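You operate a simulated robot arm through the tools that you are given. There is no shell and no other tool.

You are at the controls of a simulated robot arm. One attempt, no reset.

JOB
Blot the coal and water notepads, then weigh the coal one down with the glass paperweight.
Fine: no smudges; put the blotter back. Set down upright: rocker blotter.

The check looks at the end state, three seconds after you hand in, the way a careful person would. Anything else that was tipped, shoved, dropped, spilled or broken makes it a failure.

ROBOT AND FRAMES
A 6-joint arm with a two-finger parallel gripper, fixed in place. Base frame: the origin is at the foot of the arm, x ahead of it, y to its left, z up; the work surface is at about z = 0. Units: m, degrees, N and s.
With the tool pointing down near the work surface it reaches from about 0.14 to 0.58 m from the base axis. Its first joint turns from -66.0 to 66.0 degrees. Payload 2.1 kg.
The TCP is the grasp point between the finger pads, 0.03 m short of the fingertips. In the tool frame z runs along the fingers and y along their closing line. The gripper opens to 0.094 m. The fingers are 0.028 m wide and 0.01 m thick; the gripper's body (0.05 by 0.096 m) begins 0.055 m behind the TCP.
Orientation is that of the tool frame in the base frame, as a unit quaternion [w, x, y, z]. With the fingers straight down and closing along the base's y, the tool's x points along the base's -x, its y along +y and its z along -z.

CONTROLS
- The arm moves only by the tool nudge_tool. Its argument "increments" is a list of rows, each an object of numbers (a shift or turn left out is 0, a gripper value left out holds the last): "tx", "ty", "tz": the shift along the tool's x, y, z in units of 20 mm (1.0 is 20 mm); "rx", "ry", "rz": the turn, a rotation vector about the tool's x, y, z in units of 6 degrees (1.0 is 6 degrees); "grip": the finger opening in m, from 0 to 0.094. In form: [{"tx": .., "ty": .., "tz": .., "rx": .., "ry": .., "rz": .., "grip": ..}, ...]. A call has 1 to 20 rows; each row shifts and turns the commanded pose from where the row before left it, along the tool's axes as they then stand. A call with a number of a shift or a turn outside -1 to 1 is refused whole. A row lasts 0.2 s, in which the tool goes at most 0.05 m and 8.6 degrees; a call with a longer step from one row to the next is refused whole, and so is a gripper value outside its range. Where a pose cannot be reached the arm comes as near as it can. A force on the tool above 40 N (or 10 N above the force at the start of the call, whichever is more), or a blocked arm, ends the call early, and 0.2 s more pass. Each finger travels about 0.072 m/s and halts on what it meets, pressing with about 44 N; the grip force reading is that of the motor and also rises with nothing between the fingers. The clock runs only during rows and for 0.2 s after the last one: add rows that do not move to give the fingers time. It gives the time, the measured TCP pose, the force on the tool (base axes), the opening and the grip force at its end, in the units of the frame above (readings bear some noise), with the torque about the TCP (base axes, N m) and any sound that the robot's microphone picked up, and new pictures: "show" is both (left out), scene, wrist or none.
- Cameras (640 x 400 px; columns grow to the right, rows downward): "scene" is fixed at [0.0727, -0.3805, 0.4775]; the picture's right is [0.60, -0.80, 0.00], its down [-0.51, -0.38, -0.77] and it looks along [0.61, 0.46, -0.64] (base axes); focal length 216 px, centre (320, 200). "wrist" rides on the gripper at [0.076, 0.014, -0.102] in the tool frame; the picture's right is [-0.18, 0.98, 0.00], its down [-0.75, -0.14, -0.64] and it looks along [-0.63, -0.12, 0.77] (tool axes); focal length 243 px, centre (320, 200). There is no depth. A picture from a camera that has moved, and an enlarged one, comes with that camera's place and axes in the base frame and with its lens. The place of the scene camera against the robot may be out by one fixed shift of up to 0.012 m in any direction.
- inspect(camera, box): a new picture of the part [left, top, right, bottom] of that camera's present view, enlarged. No time passes.
- close_job(): hands the job in; it is judged then, once.

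Nothing tells you positions but the pictures and the camera data. Unless the task says otherwise, let go and move clear before handing in.

The tools are called as name(argument=value, ...) on one line, values as JSON. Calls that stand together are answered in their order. nudge_tool: Moves the arm, as the interface text tells. Its arguments: {"type":"object","properties":{"increments":{"type":"array","items":{"type":"object","properties":{"tx":{"type":"number"},"ty":{"type":"number"},"tz":{"type":"number"},"rx":{"type":"number"},"ry":{"type":"number"},"rz":{"type":"number"},"grip":{"type":"number"}}}},"show":{"type":"string","enum":["both","scene","wrist","none"]}},"required":["increments"]} The other tools are called the same way: inspect (camera, box) takes an enlarged picture of a part of a camera's view; close_job () hands the job in.

At the start:

```text
clock: 0.0
ee_pos: [0.2802, -0.206, 0.2952]
orientation: [0.0, -0.001, 1.0, 0.001]
wrist_force: [0.0, -0.7, 0.3]
moment: [0.0, 0.0, 0.01]
gripper_width: 0.0939
gripper_force: 0.1
```

scene: 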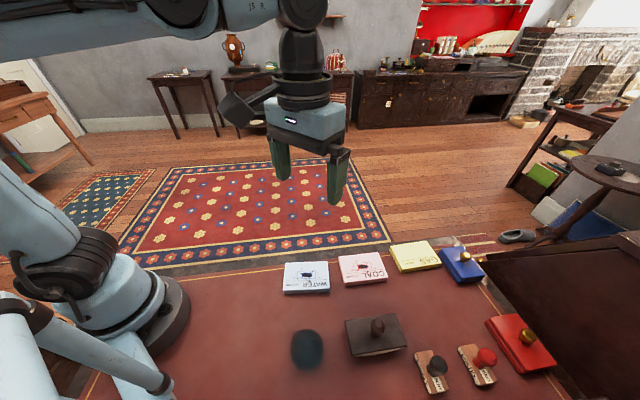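
wrist: 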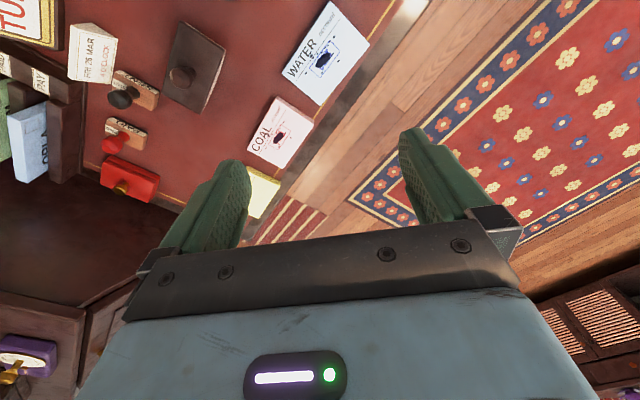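

I see a desk with notepads (water, coal, gas), stamp pads, stamps, a dark rocker blotter or similar item and a dark round object. I'll take enlarged views first to identify each one.

inspect(camera="scene", box=[260, 220, 420, 320])

inspect(camera="scene", box=[280, 300, 440, 400])

inspect(camera="scene", box=[400, 230, 560, 400])

inspect(camera="wrist", box=[0, 0, 240, 220])

inspect(camera="wrist", box=[220, 0, 420, 220])

```text
4.00 times, centred on (340, 270) of scene
camera zoom: at [0.0727, -0.3805, 0.4775], right [0.6, -0.8, 0.0], down [-0.51, -0.38, -0.77], along [0.61, 0.46, -0.64], focal length 863 px, centre (240, -80)
```

zoom: 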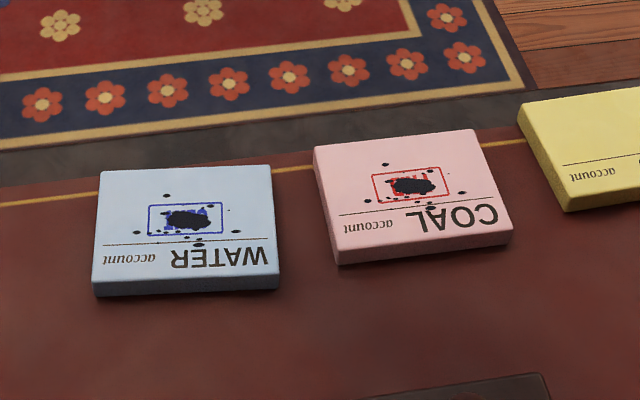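

```text
4.00 times, centred on (360, 350) of scene
camera zoom: at [0.0727, -0.3805, 0.4775], right [0.6, -0.8, 0.0], down [-0.51, -0.38, -0.77], along [0.61, 0.46, -0.64], focal length 863 px, centre (160, -400)
```

zoom: 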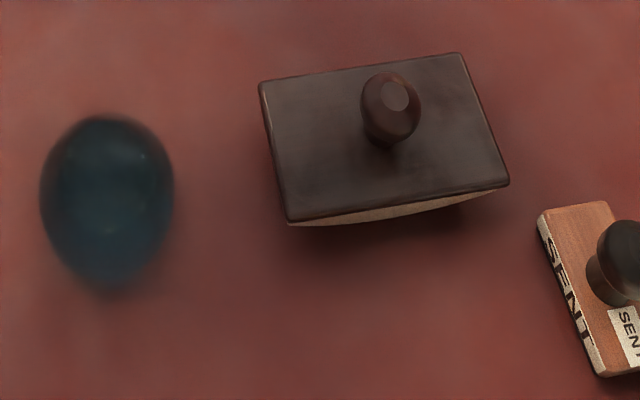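

```text
2.35 times, centred on (480, 315) of scene
camera zoom: at [0.0727, -0.3805, 0.4775], right [0.6, -0.8, 0.0], down [-0.51, -0.38, -0.77], along [0.61, 0.46, -0.64], focal length 508 px, centre (-56, -71)
```

zoom: 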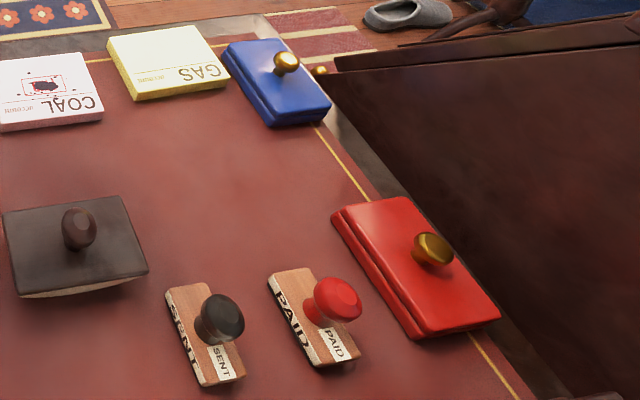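

```text
1.82 times, centred on (120, 110) of wrist
camera zoom: at [0.2025, -0.192, 0.397], right [0.18, 0.98, 0.0], down [0.75, -0.14, 0.64], along [0.63, -0.12, -0.77], focal length 441 px, centre (684, 364)
```

zoom: 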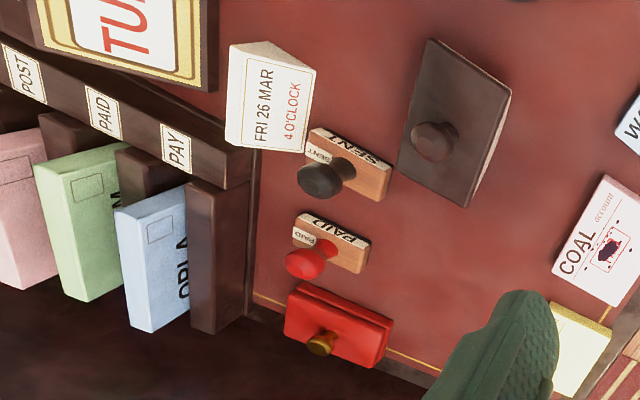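

```text
1.82 times, centred on (320, 110) of wrist
camera zoom: at [0.2025, -0.192, 0.397], right [0.18, 0.98, 0.0], down [0.75, -0.14, 0.64], along [0.63, -0.12, -0.77], focal length 441 px, centre (320, 364)
```

zoom: 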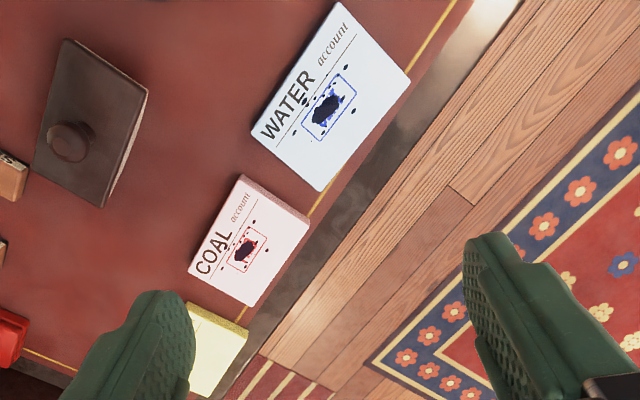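

The rocker blotter with the wooden knob is near (0.245, -0.375). The coal pad is near (0.363, -0.289) and the water pad near (0.266, -0.192), both with wet ink blots. The dark glass dome near (0.148, -0.292) is the paperweight. I'll move above the blotter and turn the gripper to line up with it for a closer look.

nudge_tool(increments=[{"tx": 0.175, "ty": -0.845, "tz": 0.475}, {"tx": 0.175, "ty": -0.845, "tz": 0.475}, {"tx": 0.175, "ty": -0.845, "tz": 0.475}, {"tx": 0.175, "ty": -0.845, "tz": 0.475}, {"tx": 0.175, "ty": -0.845, "tz": 0.475}, {"tx": 0.175, "ty": -0.845, "tz": 0.475}, {"tx": 0.175, "ty": -0.845, "tz": 0.475}, {"tx": 0.175, "ty": -0.845, "tz": 0.475}, {"tx": 0.175, "ty": -0.845, "tz": 0.475}, {"tx": 0.175, "ty": -0.845, "tz": 0.475}, {"rz": -0.9375}, {"rz": -0.9375}, {"rz": -0.9375}, {"rz": -0.9375}, {"rz": -0.9375}, {"rz": -0.9375}, {"rz": -0.9375}, {"rz": -0.9375}, {}])

```text
clock: 4.0
ee_pos: [0.2448, -0.3738, 0.1995]
orientation: [0.001, -0.383, 0.924, 0.0]
wrist_force: [0.7, -0.1, -0.2]
moment: [0.0, 0.03, 0.05]
gripper_width: 0.0938
gripper_force: 0.0
camera wrist: at [0.1801, -0.4194, 0.302], right [-0.57, 0.82, 0.0], down [0.63, 0.43, 0.64], along [0.53, 0.36, -0.77], focal length 243 px, centre (320, 200)
```

scene: 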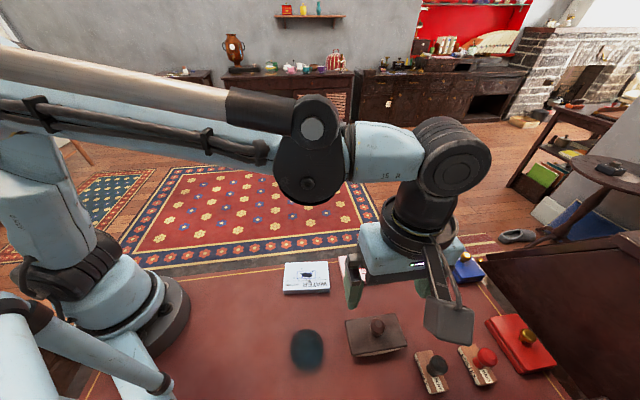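
wrist: 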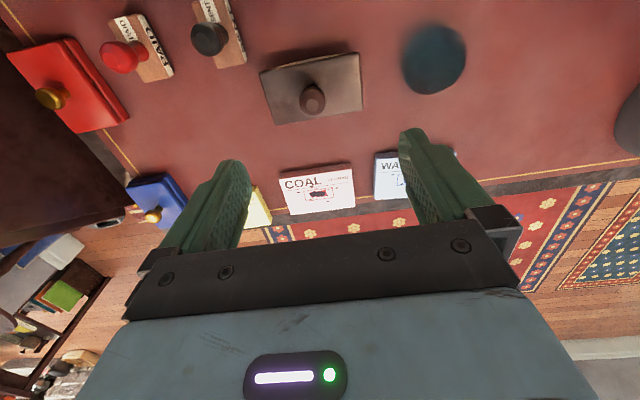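

inspect(camera="wrist", box=[240, 20, 400, 140])

inspect(camera="wrist", box=[380, 0, 540, 120])

inspect(camera="wrist", box=[240, 130, 420, 230])

inspect(camera="scene", box=[330, 300, 420, 370])

```text
3.33 times, centred on (320, 80) of wrist
camera zoom: at [0.1801, -0.4194, 0.302], right [-0.57, 0.82, 0.0], down [0.63, 0.43, 0.64], along [0.53, 0.36, -0.77], focal length 809 px, centre (320, 600)
```

zoom: 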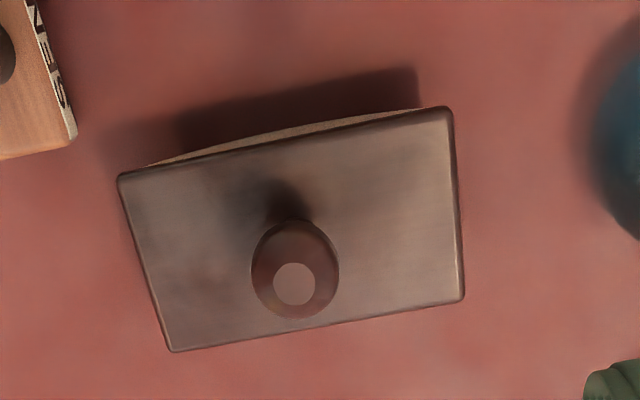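

```text
3.33 times, centred on (460, 60) of wrist
camera zoom: at [0.1801, -0.4194, 0.302], right [-0.57, 0.82, 0.0], down [0.63, 0.43, 0.64], along [0.53, 0.36, -0.77], focal length 809 px, centre (-147, 667)
```

zoom: 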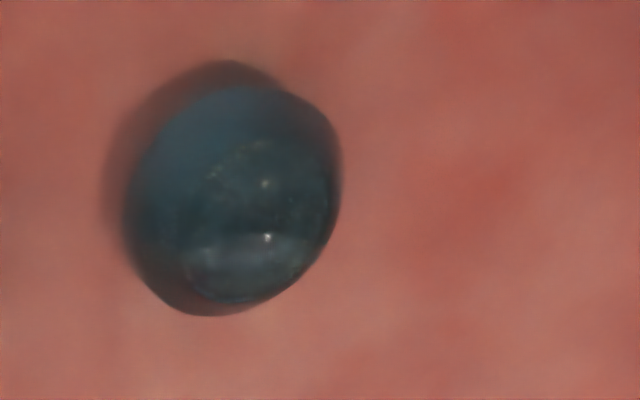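

```text
3.56 times, centred on (330, 180) of wrist
camera zoom: at [0.1801, -0.4194, 0.302], right [-0.57, 0.82, 0.0], down [0.63, 0.43, 0.64], along [0.53, 0.36, -0.77], focal length 863 px, centre (284, 271)
```

zoom: 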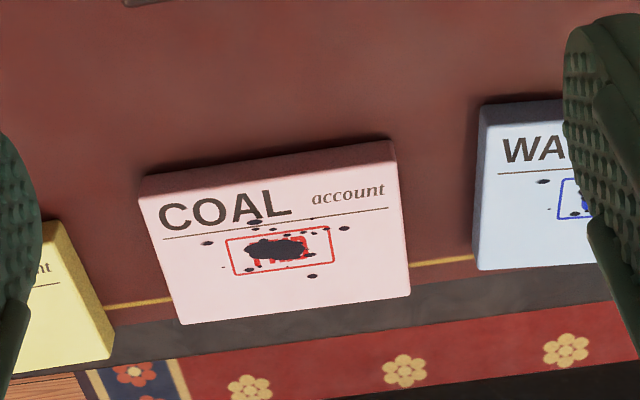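

```text
5.71 times, centred on (375, 335) of scene
camera zoom: at [0.0727, -0.3805, 0.4775], right [0.6, -0.8, 0.0], down [-0.51, -0.38, -0.77], along [0.61, 0.46, -0.64], focal length 1233 px, centre (6, -571)
```

zoom: 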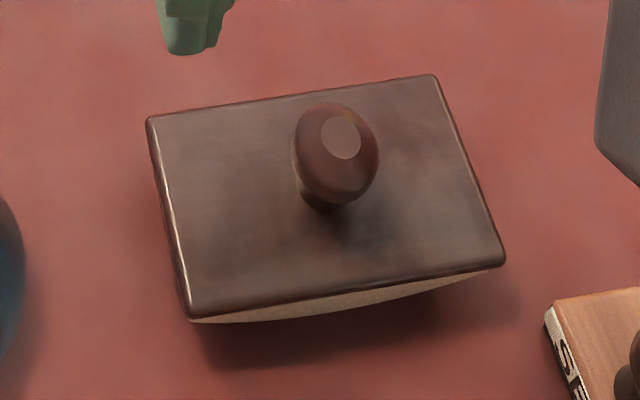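

The blotter is aligned at -45°, with its board about 100 x 56 mm and the knob at about (0.249, -0.381). I'll centre over it and come down partway, staying above the knob, to refine the position.

nudge_tool(increments=[{"tx": 0.134, "ty": -0.41}, {"tz": 0.8}, {"tz": 0.8}, {"tz": 0.8}, {"tz": 0.8}, {"tz": 0.6}, {}])

inspect(camera="wrist", box=[160, 60, 480, 260])

inspect(camera="scene", box=[330, 280, 430, 370])

```text
clock: 5.6
ee_pos: [0.2492, -0.3824, 0.1229]
orientation: [0.0, -0.383, 0.924, 0.0]
wrist_force: [0.4, -0.3, 0.5]
moment: [-0.01, -0.03, -0.06]
gripper_width: 0.0939
gripper_force: 0.0
camera wrist: at [0.184, -0.4269, 0.226], right [-0.56, 0.83, 0.0], down [0.63, 0.43, 0.64], along [0.53, 0.36, -0.77], focal length 243 px, centre (320, 200)
```

scene: 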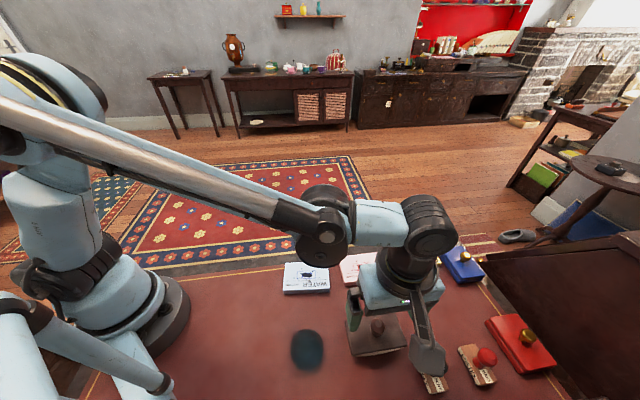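
wrist: 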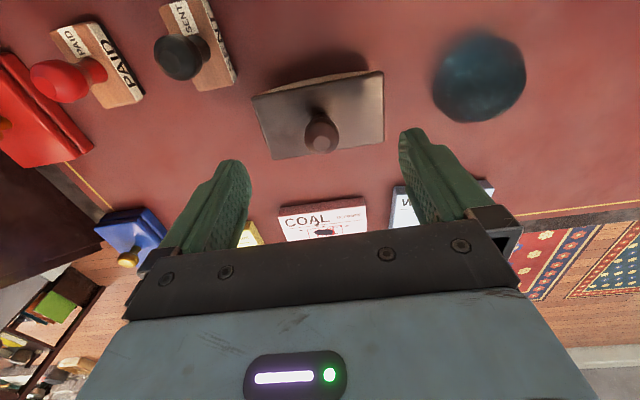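

```text
2.00 times, centred on (320, 160) of wrist
camera zoom: at [0.184, -0.4269, 0.226], right [-0.56, 0.83, 0.0], down [0.63, 0.43, 0.64], along [0.53, 0.36, -0.77], focal length 485 px, centre (320, 280)
```

zoom: 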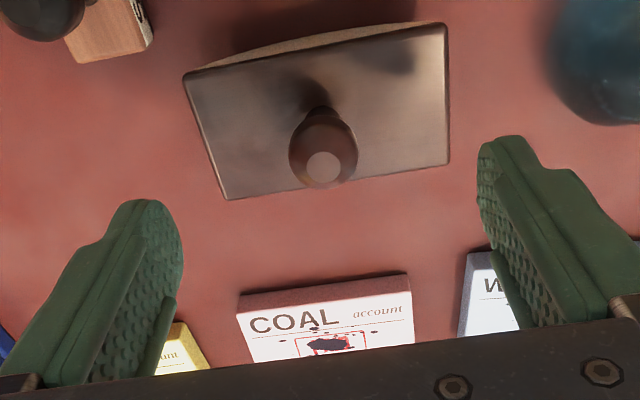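

```text
4.44 times, centred on (380, 325) of scene
camera zoom: at [0.0727, -0.3805, 0.4775], right [0.6, -0.8, 0.0], down [-0.51, -0.38, -0.77], along [0.61, 0.46, -0.64], focal length 959 px, centre (53, -356)
```

zoom: 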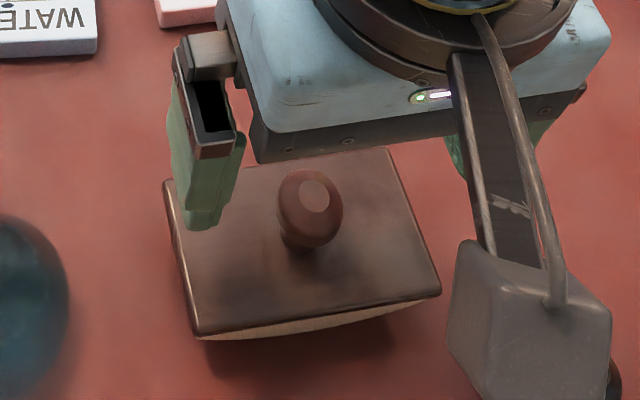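

The knob's top triangulates to about (0.250, -0.3805, 0.064) and the board top to z ≈ 0.025. I'll centre over it and lower until the fingertips sit just above the board, then check before closing.

nudge_tool(increments=[{"tx": -0.1, "ty": 0.03, "tz": 0.5}, {"tz": 0.8}, {"tz": 0.8}, {"tz": 0.5}, {"tz": 0.4}, {}])

inspect(camera="wrist", box=[160, 80, 480, 280])

inspect(camera="scene", box=[320, 280, 440, 380])

```text
clock: 7.0
ee_pos: [0.2493, -0.381, 0.0639]
orientation: [0.0, -0.383, 0.924, 0.0]
wrist_force: [-0.3, -0.3, -0.5]
moment: [0.01, 0.01, 0.03]
gripper_width: 0.0939
gripper_force: 0.0
camera wrist: at [0.1852, -0.4258, 0.1657], right [-0.56, 0.83, 0.0], down [0.63, 0.43, 0.64], along [0.53, 0.36, -0.77], focal length 243 px, centre (320, 200)
```

scene: 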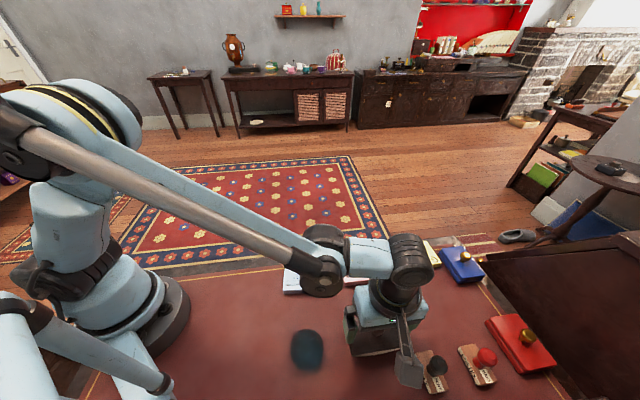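
wrist: 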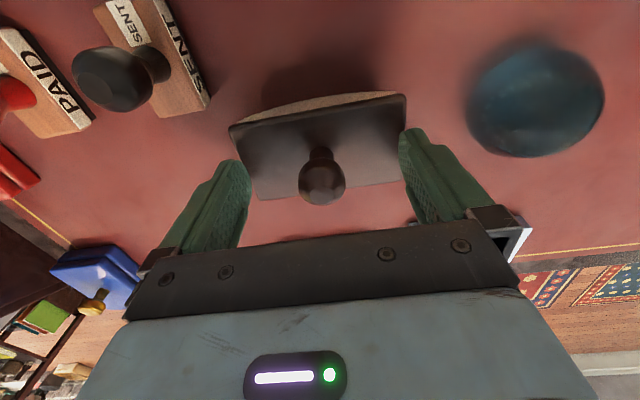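

```text
2.00 times, centred on (320, 180) of wrist
camera zoom: at [0.1852, -0.4258, 0.1657], right [-0.56, 0.83, 0.0], down [0.63, 0.43, 0.64], along [0.53, 0.36, -0.77], focal length 485 px, centre (320, 240)
```

zoom: 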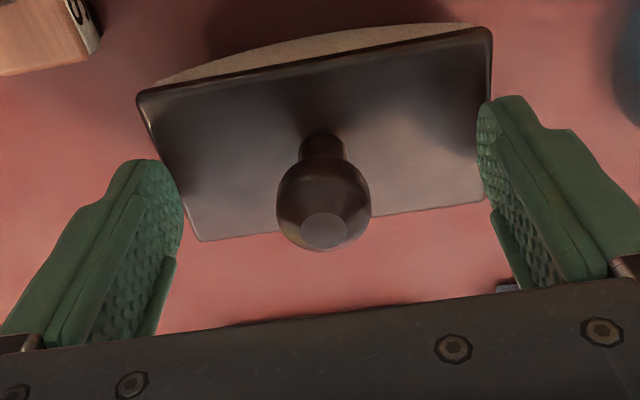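

```text
4.00 times, centred on (380, 330) of scene
camera zoom: at [0.0727, -0.3805, 0.4775], right [0.6, -0.8, 0.0], down [-0.51, -0.38, -0.77], along [0.61, 0.46, -0.64], focal length 863 px, centre (80, -320)
```

zoom: 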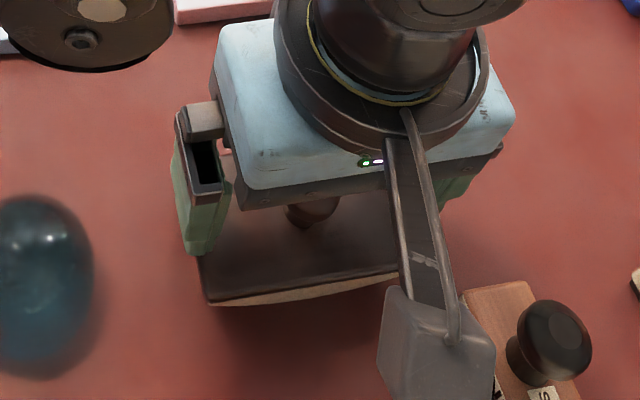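

The fingers straddle the knob with the tips about 4 mm above the board, and the centring looks good. I'll close on the knob.

nudge_tool(increments=[{"grip": 0.02}, {"grip": 0.01}, {"grip": 0.0}, {"grip": 0.0}, {"grip": 0.0}])

inspect(camera="wrist", box=[160, 80, 480, 280])

```text
clock: 8.2
ee_pos: [0.2496, -0.3819, 0.0641]
orientation: [0.0, -0.383, 0.924, 0.0]
wrist_force: [0.5, 0.3, 0.5]
moment: [-0.02, -0.03, 0.0]
gripper_width: 0.0246
gripper_force: 43.9
camera wrist: at [0.1852, -0.4257, 0.1659], right [-0.56, 0.83, 0.0], down [0.63, 0.43, 0.64], along [0.53, 0.36, -0.77], focal length 243 px, centre (320, 200)
```

scene: 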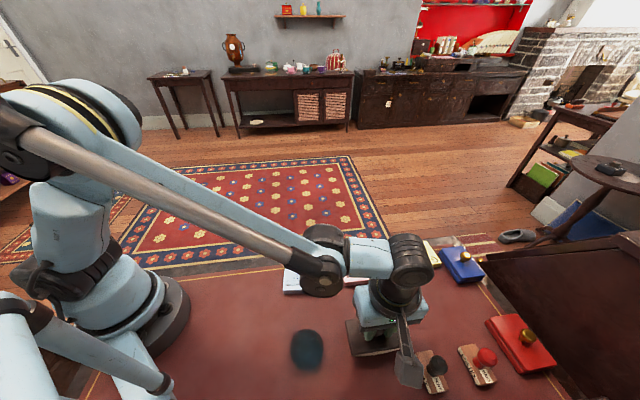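
wrist: 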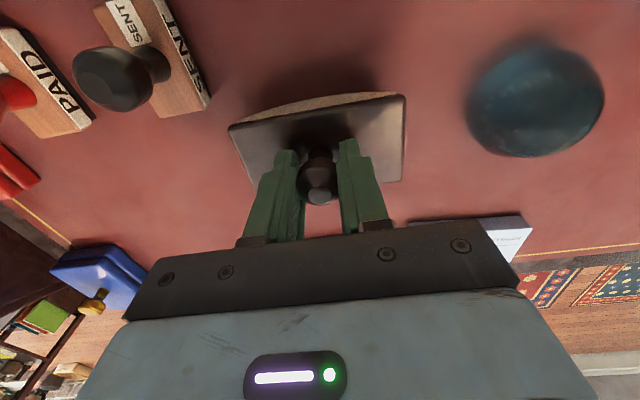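

```text
2.00 times, centred on (320, 180) of wrist
camera zoom: at [0.1852, -0.4257, 0.1659], right [-0.56, 0.83, 0.0], down [0.63, 0.43, 0.64], along [0.53, 0.36, -0.77], focal length 485 px, centre (320, 240)
```

zoom: 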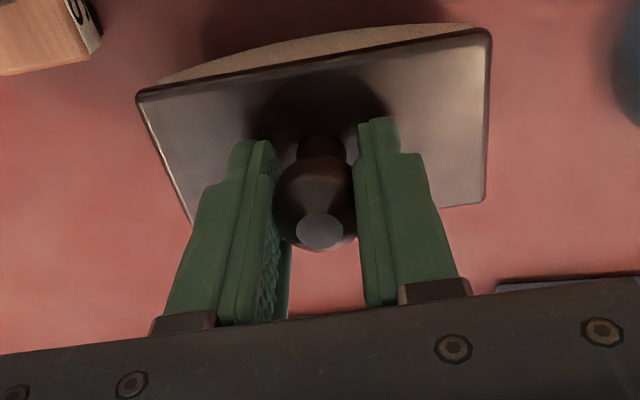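

The knob is held at 24.6 mm opening, and the home pose is about (0.2495, -0.3815, 0.064). I'll lift straight up and study the rocker's profile.

nudge_tool(increments=[{"tz": -0.3}, {"tz": -0.6}, {"tz": -0.8}, {"tz": -0.8}, {"tz": -0.8}, {"tz": -0.8}, {"tz": -0.8}, {"tz": -0.8}, {"tz": -0.8}, {"tz": -0.8}, {"tz": -0.8}, {"tz": -0.8}, {"tz": -0.8}, {"tz": -0.5}, {}, {}])

inspect(camera="scene", box=[300, 180, 500, 305])

inspect(camera="wrist", box=[160, 80, 480, 280])

```text
clock: 11.6
ee_pos: [0.2498, -0.3801, 0.2683]
orientation: [0.0, -0.383, 0.924, 0.0]
wrist_force: [0.6, 0.2, -1.0]
moment: [-0.03, -0.02, 0.02]
gripper_width: 0.0
gripper_force: 33.4
camera wrist: at [0.1847, -0.4248, 0.3693], right [-0.56, 0.83, 0.0], down [0.63, 0.43, 0.64], along [0.53, 0.36, -0.77], focal length 243 px, centre (320, 200)
```

scene: 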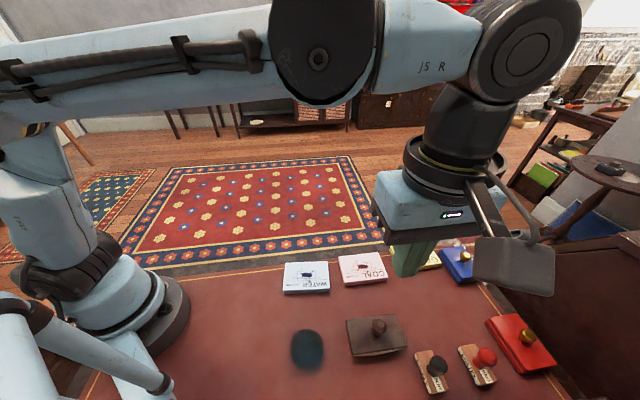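
wrist: 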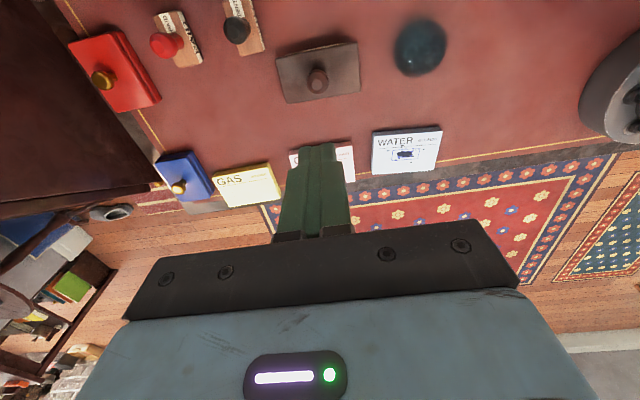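

```text
3.20 times, centred on (400, 242) of scene
camera zoom: at [0.0727, -0.3805, 0.4775], right [0.6, -0.8, 0.0], down [-0.51, -0.38, -0.77], along [0.61, 0.46, -0.64], focal length 690 px, centre (64, 64)
```

zoom: 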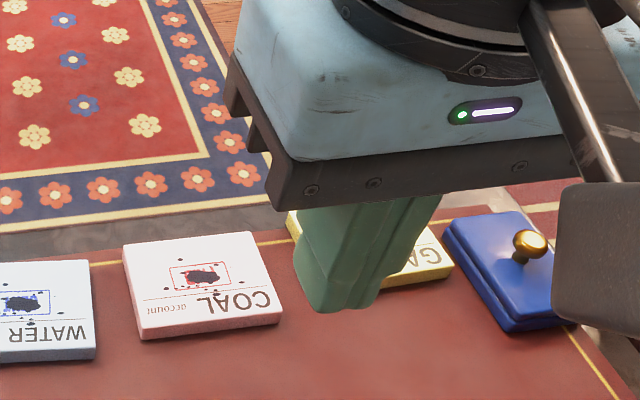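

```text
2.00 times, centred on (320, 180) of wrist
camera zoom: at [0.1847, -0.4248, 0.3693], right [-0.56, 0.83, 0.0], down [0.63, 0.43, 0.64], along [0.53, 0.36, -0.77], focal length 485 px, centre (320, 240)
```

zoom: 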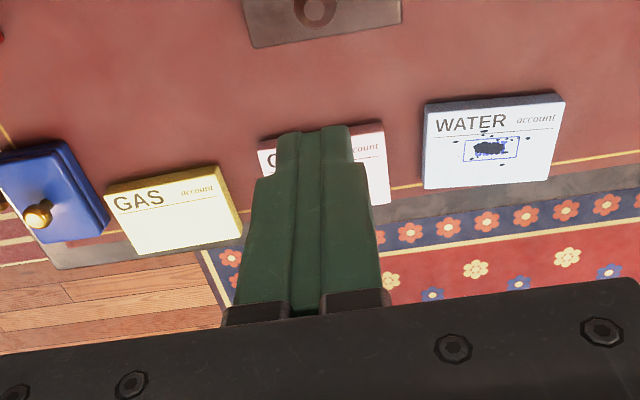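

The knob slipped out of the fingers. The grip read 0 mm after the lift, and the blotter appears to be still standing in place. I'll look closely at the finger shape and at the blotter before gripping again.

inspect(camera="wrist", box=[260, 130, 370, 240])

inspect(camera="wrist", box=[260, 30, 380, 110])

inspect(camera="scene", box=[330, 300, 420, 370])

inspect(camera="scene", box=[370, 210, 460, 290])

```text
3.64 times, centred on (315, 185) of wrist
camera zoom: at [0.1847, -0.4248, 0.3693], right [-0.56, 0.83, 0.0], down [0.63, 0.43, 0.64], along [0.53, 0.36, -0.77], focal length 882 px, centre (338, 254)
```

zoom: 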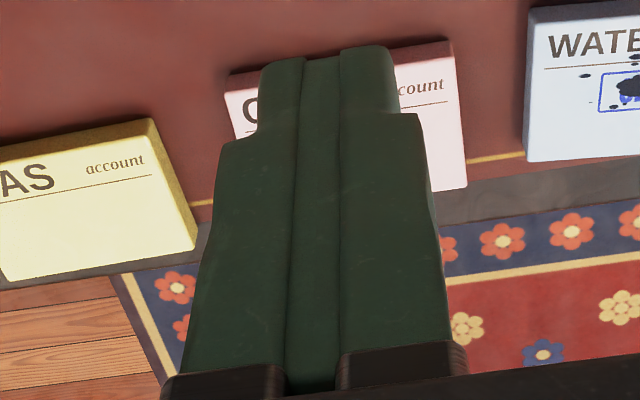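

```text
5.00 times, centred on (320, 70) of wrist
camera zoom: at [0.1847, -0.4248, 0.3693], right [-0.56, 0.83, 0.0], down [0.63, 0.43, 0.64], along [0.53, 0.36, -0.77], focal length 1213 px, centre (320, 850)
```

zoom: 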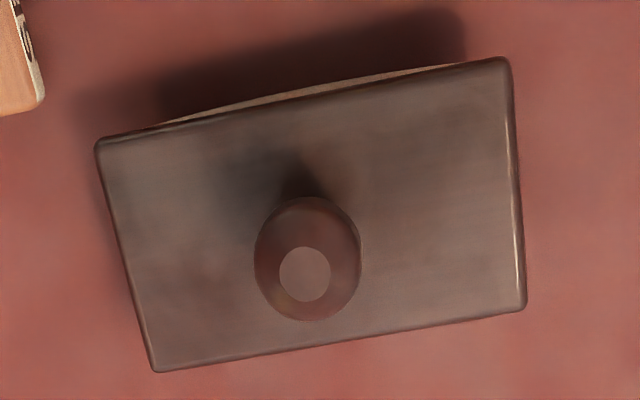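

```text
5.71 times, centred on (375, 335) of scene
camera zoom: at [0.0727, -0.3805, 0.4775], right [0.6, -0.8, 0.0], down [-0.51, -0.38, -0.77], along [0.61, 0.46, -0.64], focal length 1233 px, centre (6, -571)
```

zoom: 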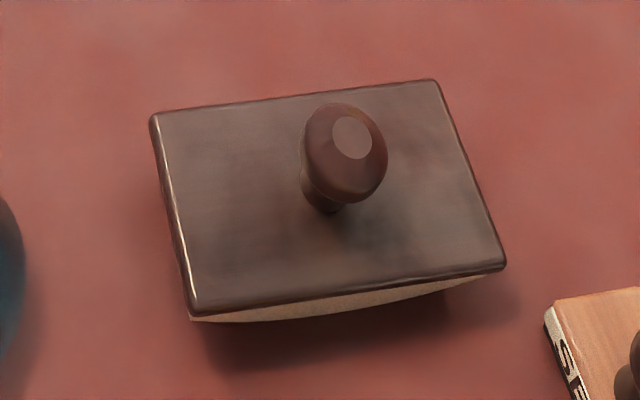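

```text
5.00 times, centred on (415, 250) of scene
camera zoom: at [0.0727, -0.3805, 0.4775], right [0.6, -0.8, 0.0], down [-0.51, -0.38, -0.77], along [0.61, 0.46, -0.64], focal length 1079 px, centre (-155, -50)
```

zoom: 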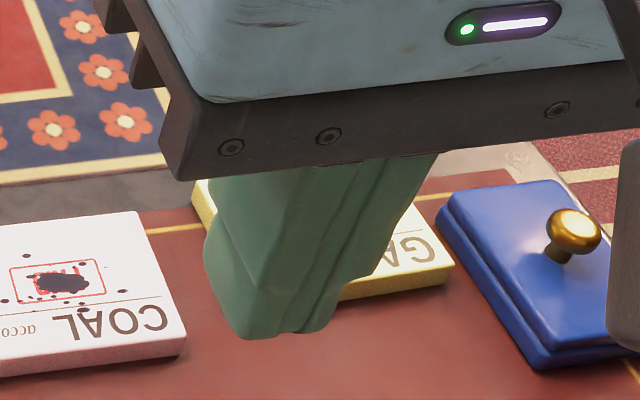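

The blotter is still upright in place, with maybe a slight rocker tilt. I'll open the fingers, come back down over it and check its alignment again before trying a lower grip.

nudge_tool(increments=[{"grip": 0.06}, {"grip": 0.06, "tz": 0.5}, {"tz": 0.8}, {"tz": 0.8}, {"tz": 0.8}, {"tz": 0.8}, {"tz": 0.8}, {"tz": 0.8}, {"tz": 0.8}, {"tz": 0.8}, {"tz": 0.6}, {}, {}])

inspect(camera="wrist", box=[220, 60, 420, 220])

inspect(camera="scene", box=[330, 290, 430, 370])

```text
clock: 14.4
ee_pos: [0.2518, -0.3794, 0.1184]
orientation: [-0.001, -0.383, 0.924, 0.0]
wrist_force: [0.0, -0.5, 0.5]
moment: [-0.01, 0.0, 0.01]
gripper_width: 0.0598
gripper_force: 0.1
camera wrist: at [0.186, -0.4236, 0.22], right [-0.56, 0.83, 0.0], down [0.63, 0.43, 0.64], along [0.53, 0.36, -0.77], focal length 243 px, centre (320, 200)
```

scene: 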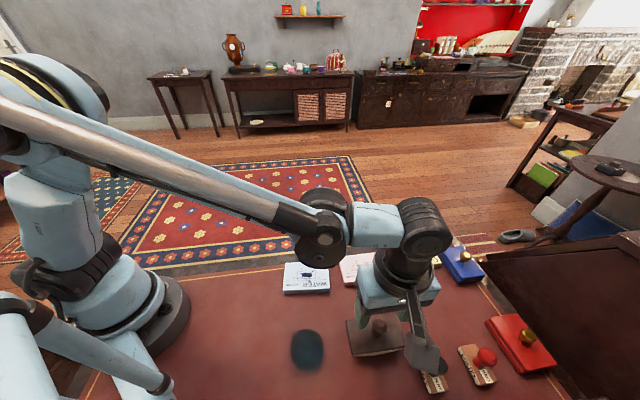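
wrist: 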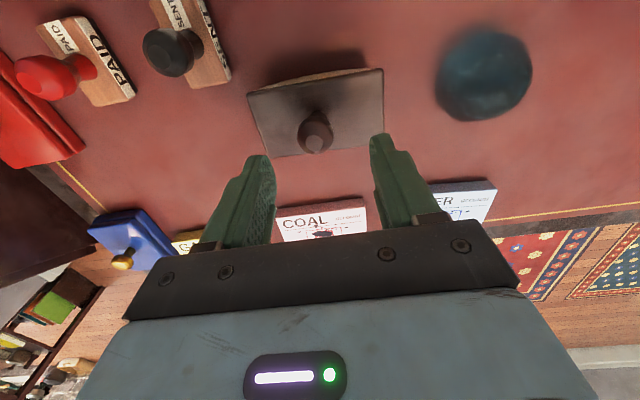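

```text
2.50 times, centred on (320, 140) of wrist
camera zoom: at [0.186, -0.4236, 0.22], right [-0.56, 0.83, 0.0], down [0.63, 0.43, 0.64], along [0.53, 0.36, -0.77], focal length 606 px, centre (320, 350)
```

zoom: 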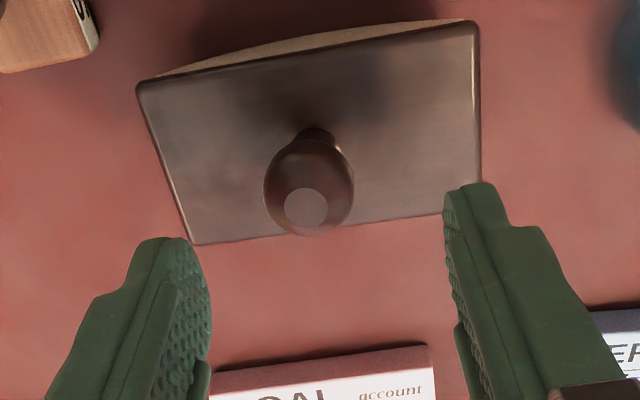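

```text
5.00 times, centred on (380, 330) of scene
camera zoom: at [0.0727, -0.3805, 0.4775], right [0.6, -0.8, 0.0], down [-0.51, -0.38, -0.77], along [0.61, 0.46, -0.64], focal length 1079 px, centre (20, -450)
```

zoom: 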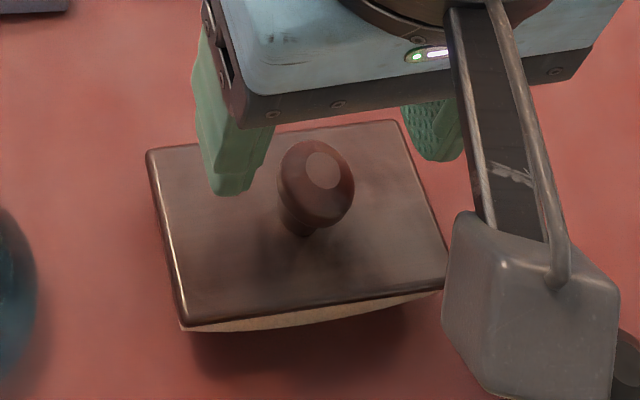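

The knob now leans slightly to one side, so the blotter may still be rocking. I'll wait a moment and compare.

nudge_tool(increments=[{}, {}], show="none")

inspect(camera="wrist", box=[220, 60, 420, 220])

nudge_tool(increments=[{}, {}, {}, {}, {}], show="none")

inspect(camera="wrist", box=[220, 60, 420, 220])

```text
clock: 15.0
ee_pos: [0.2509, -0.379, 0.1177]
orientation: [0.0, -0.383, 0.924, 0.0]
wrist_force: [0.9, 0.0, -0.7]
moment: [0.01, 0.02, -0.03]
gripper_width: 0.0598
gripper_force: 0.1
```

```text
2.50 times, centred on (320, 140) of wrist
camera zoom: at [0.1859, -0.4236, 0.2201], right [-0.56, 0.83, 0.0], down [0.63, 0.43, 0.64], along [0.53, 0.36, -0.77], focal length 606 px, centre (320, 350)
```

zoom: 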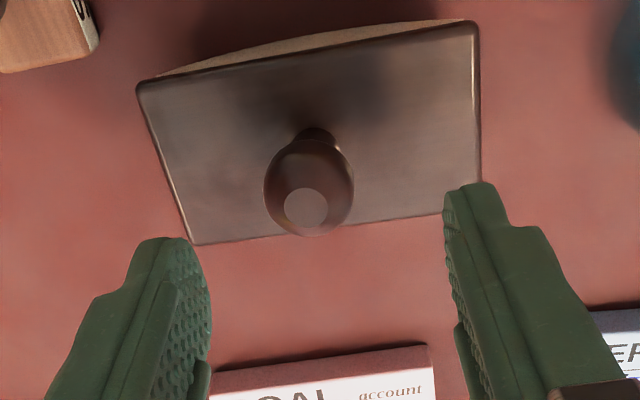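

```text
clock: 16.2
ee_pos: [0.2508, -0.3786, 0.1183]
orientation: [0.0, -0.382, 0.924, -0.001]
wrist_force: [0.0, -0.7, 0.2]
moment: [-0.04, -0.03, 0.01]
gripper_width: 0.0601
gripper_force: 0.0
```

```text
2.50 times, centred on (320, 140) of wrist
camera zoom: at [0.1859, -0.4236, 0.2201], right [-0.56, 0.83, 0.0], down [0.63, 0.43, 0.64], along [0.53, 0.36, -0.77], focal length 606 px, centre (320, 350)
```

zoom: 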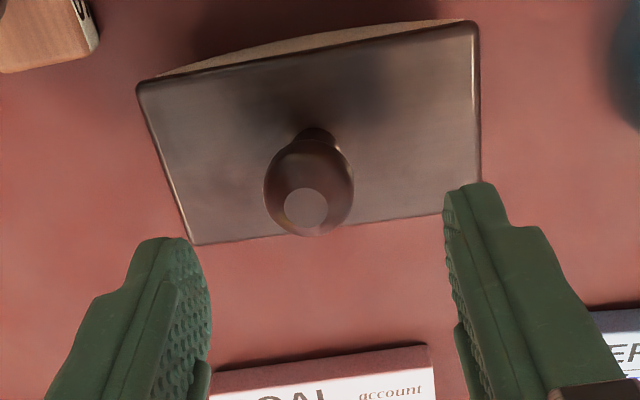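

The blotter is at rest, tilted only a few degrees on its rocker, and its position is essentially unchanged. I'll switch to gripping the board across its 56 mm short side, which gives flat faces and a much firmer hold. First I'll turn the gripper 90° above it.

nudge_tool(increments=[{"rz": 1, "grip": 0.094}, {"rz": 1}, {"rz": 1}, {"rz": 1}, {"rz": 1}, {"rz": 1}, {"rz": 1}, {"rz": 1}, {"rz": 1}, {"rz": 1}, {"rz": 1}, {"rz": 1}, {"rz": 1}, {"rz": 1}, {"rz": 1}, {}, {}])

inspect(camera="wrist", box=[160, 40, 480, 240])

inspect(camera="scene", box=[330, 280, 430, 370])

```text
clock: 19.8
ee_pos: [0.2503, -0.3799, 0.1183]
orientation: [0.001, 0.384, 0.923, 0.0]
wrist_force: [-0.3, 0.3, 0.2]
moment: [0.01, 0.01, -0.01]
gripper_width: 0.0939
gripper_force: 0.0
camera wrist: at [0.2052, -0.3169, 0.2199], right [0.83, 0.56, 0.0], down [0.43, -0.63, 0.64], along [0.36, -0.53, -0.77], focal length 243 px, centre (320, 200)
```

scene: 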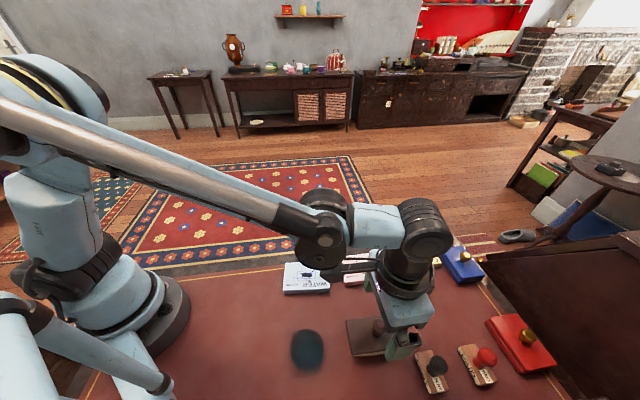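
wrist: 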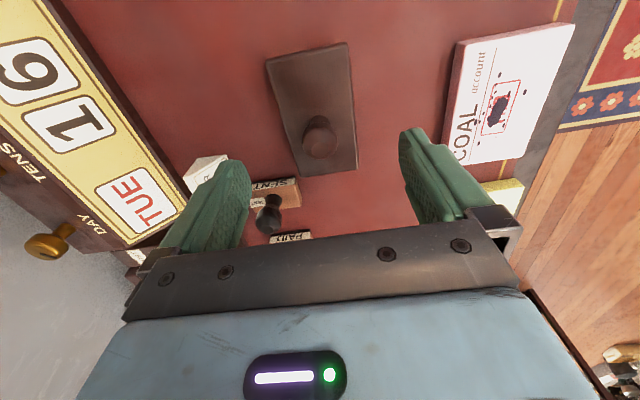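

```text
2.00 times, centred on (320, 140) of wrist
camera zoom: at [0.2052, -0.3169, 0.2199], right [0.83, 0.56, 0.0], down [0.43, -0.63, 0.64], along [0.36, -0.53, -0.77], focal length 485 px, centre (320, 320)
```

zoom: 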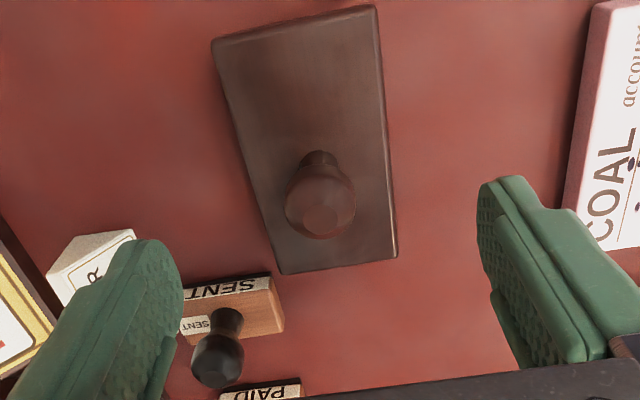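

```text
4.44 times, centred on (380, 325) of scene
camera zoom: at [0.0727, -0.3805, 0.4775], right [0.6, -0.8, 0.0], down [-0.51, -0.38, -0.77], along [0.61, 0.46, -0.64], focal length 959 px, centre (53, -356)
```

zoom: 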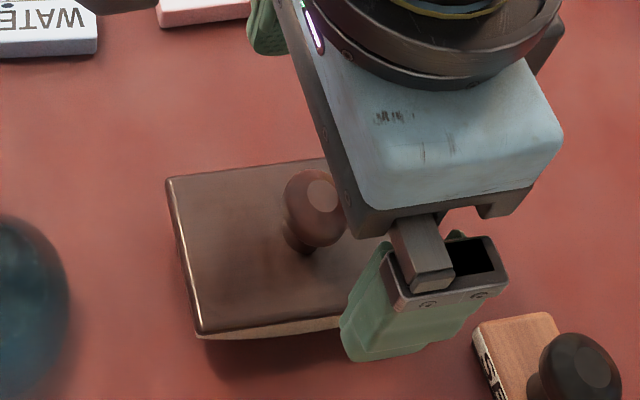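

The gripper is square to the board: its long axis is at exactly -45° and its centre at (0.2486, -0.3815). I'll go down so the fingers straddle the board's short sides, with the tips about 7 mm above the desk.

nudge_tool(increments=[{"tx": -0.02, "ty": -0.05, "tz": 0.6}, {"tz": 0.8}, {"tz": 0.8}, {"tz": 0.8}, {"tz": 0.6}, {"tz": 0.4}, {}, {}])

inspect(camera="wrist", box=[160, 60, 480, 260])

inspect(camera="scene", box=[330, 280, 430, 370])

```text
clock: 21.6
ee_pos: [0.2487, -0.3834, 0.0367]
orientation: [0.0, 0.382, 0.924, 0.001]
wrist_force: [0.7, 0.6, 0.6]
moment: [0.03, 0.0, 0.01]
gripper_width: 0.094
gripper_force: 0.1
camera wrist: at [0.2039, -0.3188, 0.1403], right [0.83, 0.56, 0.0], down [0.43, -0.63, 0.64], along [0.36, -0.53, -0.77], focal length 243 px, centre (320, 200)
```

scene: 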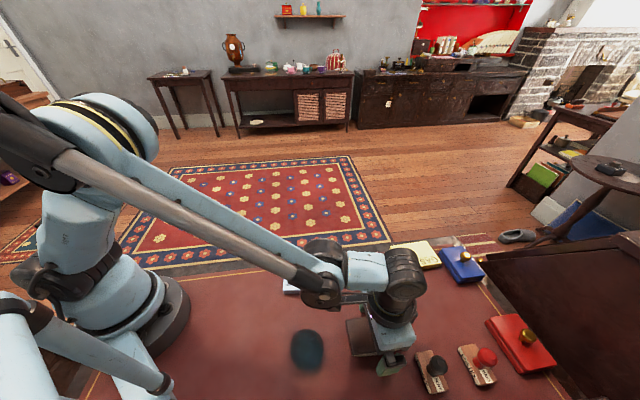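
wrist: 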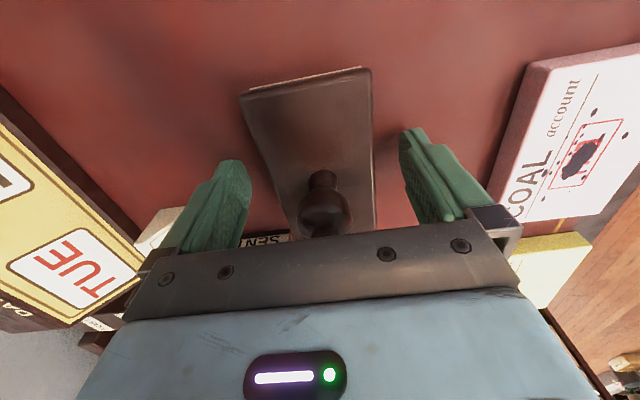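

```text
2.00 times, centred on (320, 160) of wrist
camera zoom: at [0.2039, -0.3188, 0.1403], right [0.83, 0.56, 0.0], down [0.43, -0.63, 0.64], along [0.36, -0.53, -0.77], focal length 485 px, centre (320, 280)
```

zoom: 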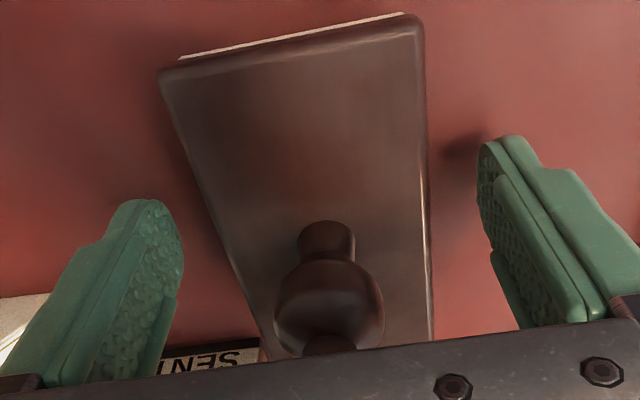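

```text
4.44 times, centred on (380, 325) of scene
camera zoom: at [0.0727, -0.3805, 0.4775], right [0.6, -0.8, 0.0], down [-0.51, -0.38, -0.77], along [0.61, 0.46, -0.64], focal length 959 px, centre (53, -356)
```

zoom: 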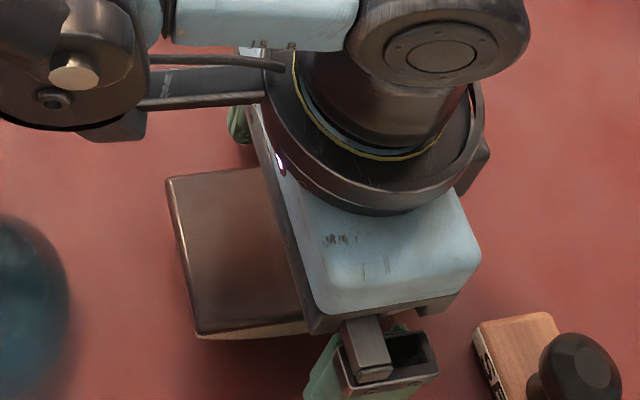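

The fingers flank the board's short sides evenly. I'll close on it.

nudge_tool(increments=[{"ty": 0.05}, {"grip": 0.05}, {"grip": 0.03}, {"grip": 0.03}, {"grip": 0.02}])

inspect(camera="wrist", box=[160, 60, 480, 260])

```text
clock: 22.8
ee_pos: [0.2488, -0.3812, 0.0383]
orientation: [0.0, 0.383, 0.924, 0.0]
wrist_force: [0.5, 1.2, 1.3]
moment: [0.08, -0.1, 0.02]
gripper_width: 0.0576
gripper_force: 44.4
camera wrist: at [0.2045, -0.3179, 0.1404], right [0.83, 0.56, 0.0], down [0.43, -0.63, 0.64], along [0.36, -0.53, -0.77], focal length 243 px, centre (320, 200)
```

scene: 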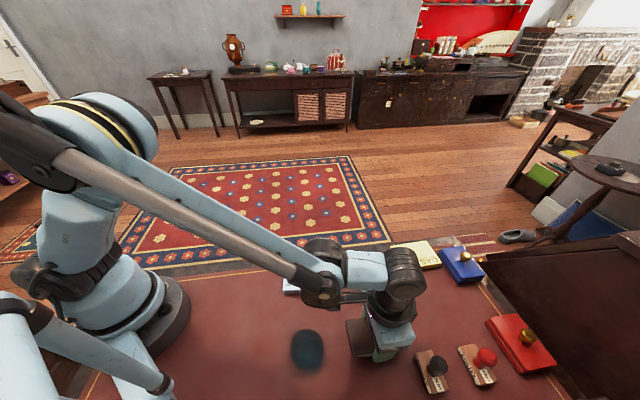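
wrist: 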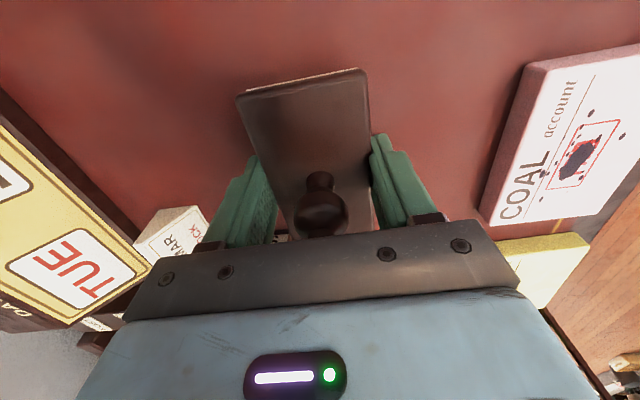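

```text
2.00 times, centred on (320, 160) of wrist
camera zoom: at [0.2045, -0.3179, 0.1404], right [0.83, 0.56, 0.0], down [0.43, -0.63, 0.64], along [0.36, -0.53, -0.77], focal length 485 px, centre (320, 280)
```

zoom: 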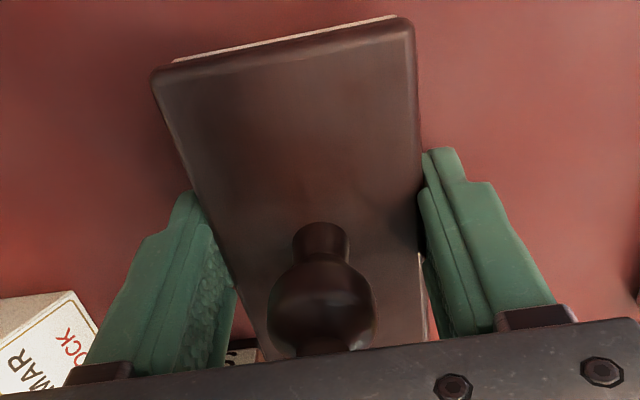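

The board is held at 57.6 mm opening with full grip force. I'll do a small test lift.

nudge_tool(increments=[{"tz": -0.2}, {"tz": -0.4}, {"tz": -0.6}, {"tz": -0.8}, {}])

inspect(camera="wrist", box=[160, 60, 480, 260])

inspect(camera="scene", box=[330, 260, 430, 370])

```text
clock: 24.0
ee_pos: [0.2487, -0.3803, 0.0798]
orientation: [-0.001, 0.382, 0.924, 0.0]
wrist_force: [0.0, 0.7, -2.2]
moment: [-0.01, -0.03, -0.02]
gripper_width: 0.0574
gripper_force: 43.7
camera wrist: at [0.205, -0.3172, 0.1807], right [0.83, 0.56, 0.0], down [0.43, -0.63, 0.64], along [0.36, -0.53, -0.77], focal length 243 px, centre (320, 200)
```

scene: 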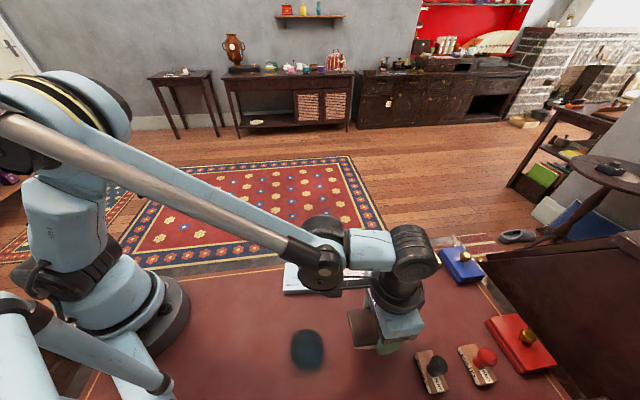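
wrist: 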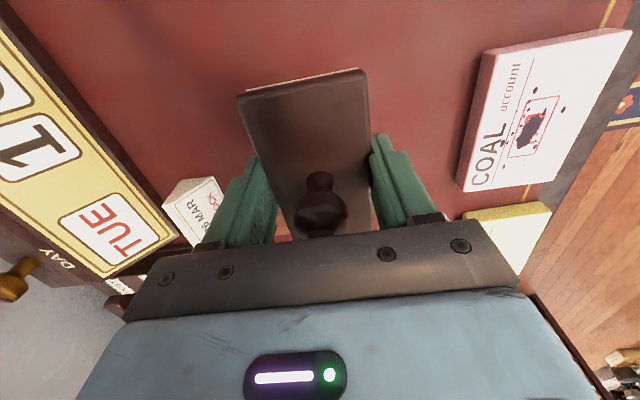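

```text
2.00 times, centred on (320, 160) of wrist
camera zoom: at [0.205, -0.3172, 0.1807], right [0.83, 0.56, 0.0], down [0.43, -0.63, 0.64], along [0.36, -0.53, -0.77], focal length 485 px, centre (320, 280)
```

zoom: 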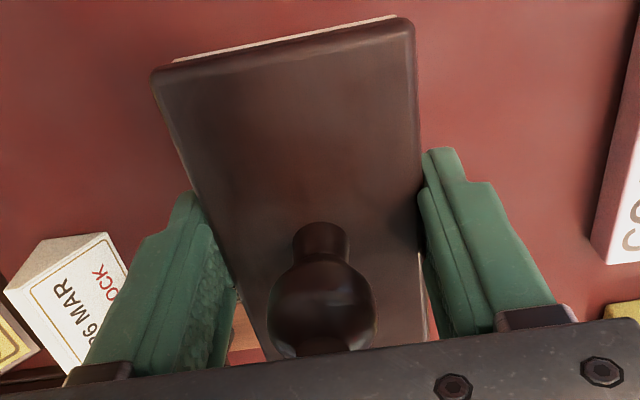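

```text
3.64 times, centred on (380, 315) of scene
camera zoom: at [0.0727, -0.3805, 0.4775], right [0.6, -0.8, 0.0], down [-0.51, -0.38, -0.77], along [0.61, 0.46, -0.64], focal length 784 px, centre (102, -218)
```

zoom: 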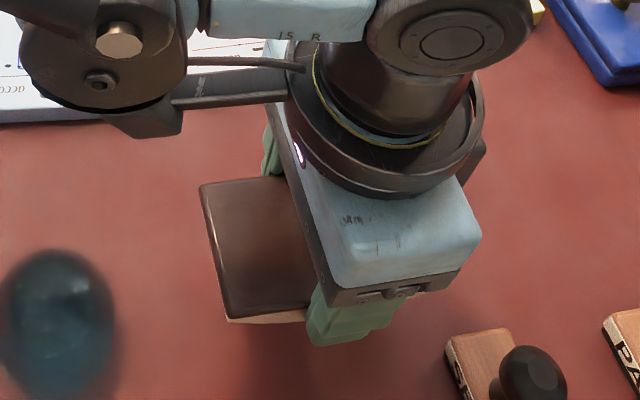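

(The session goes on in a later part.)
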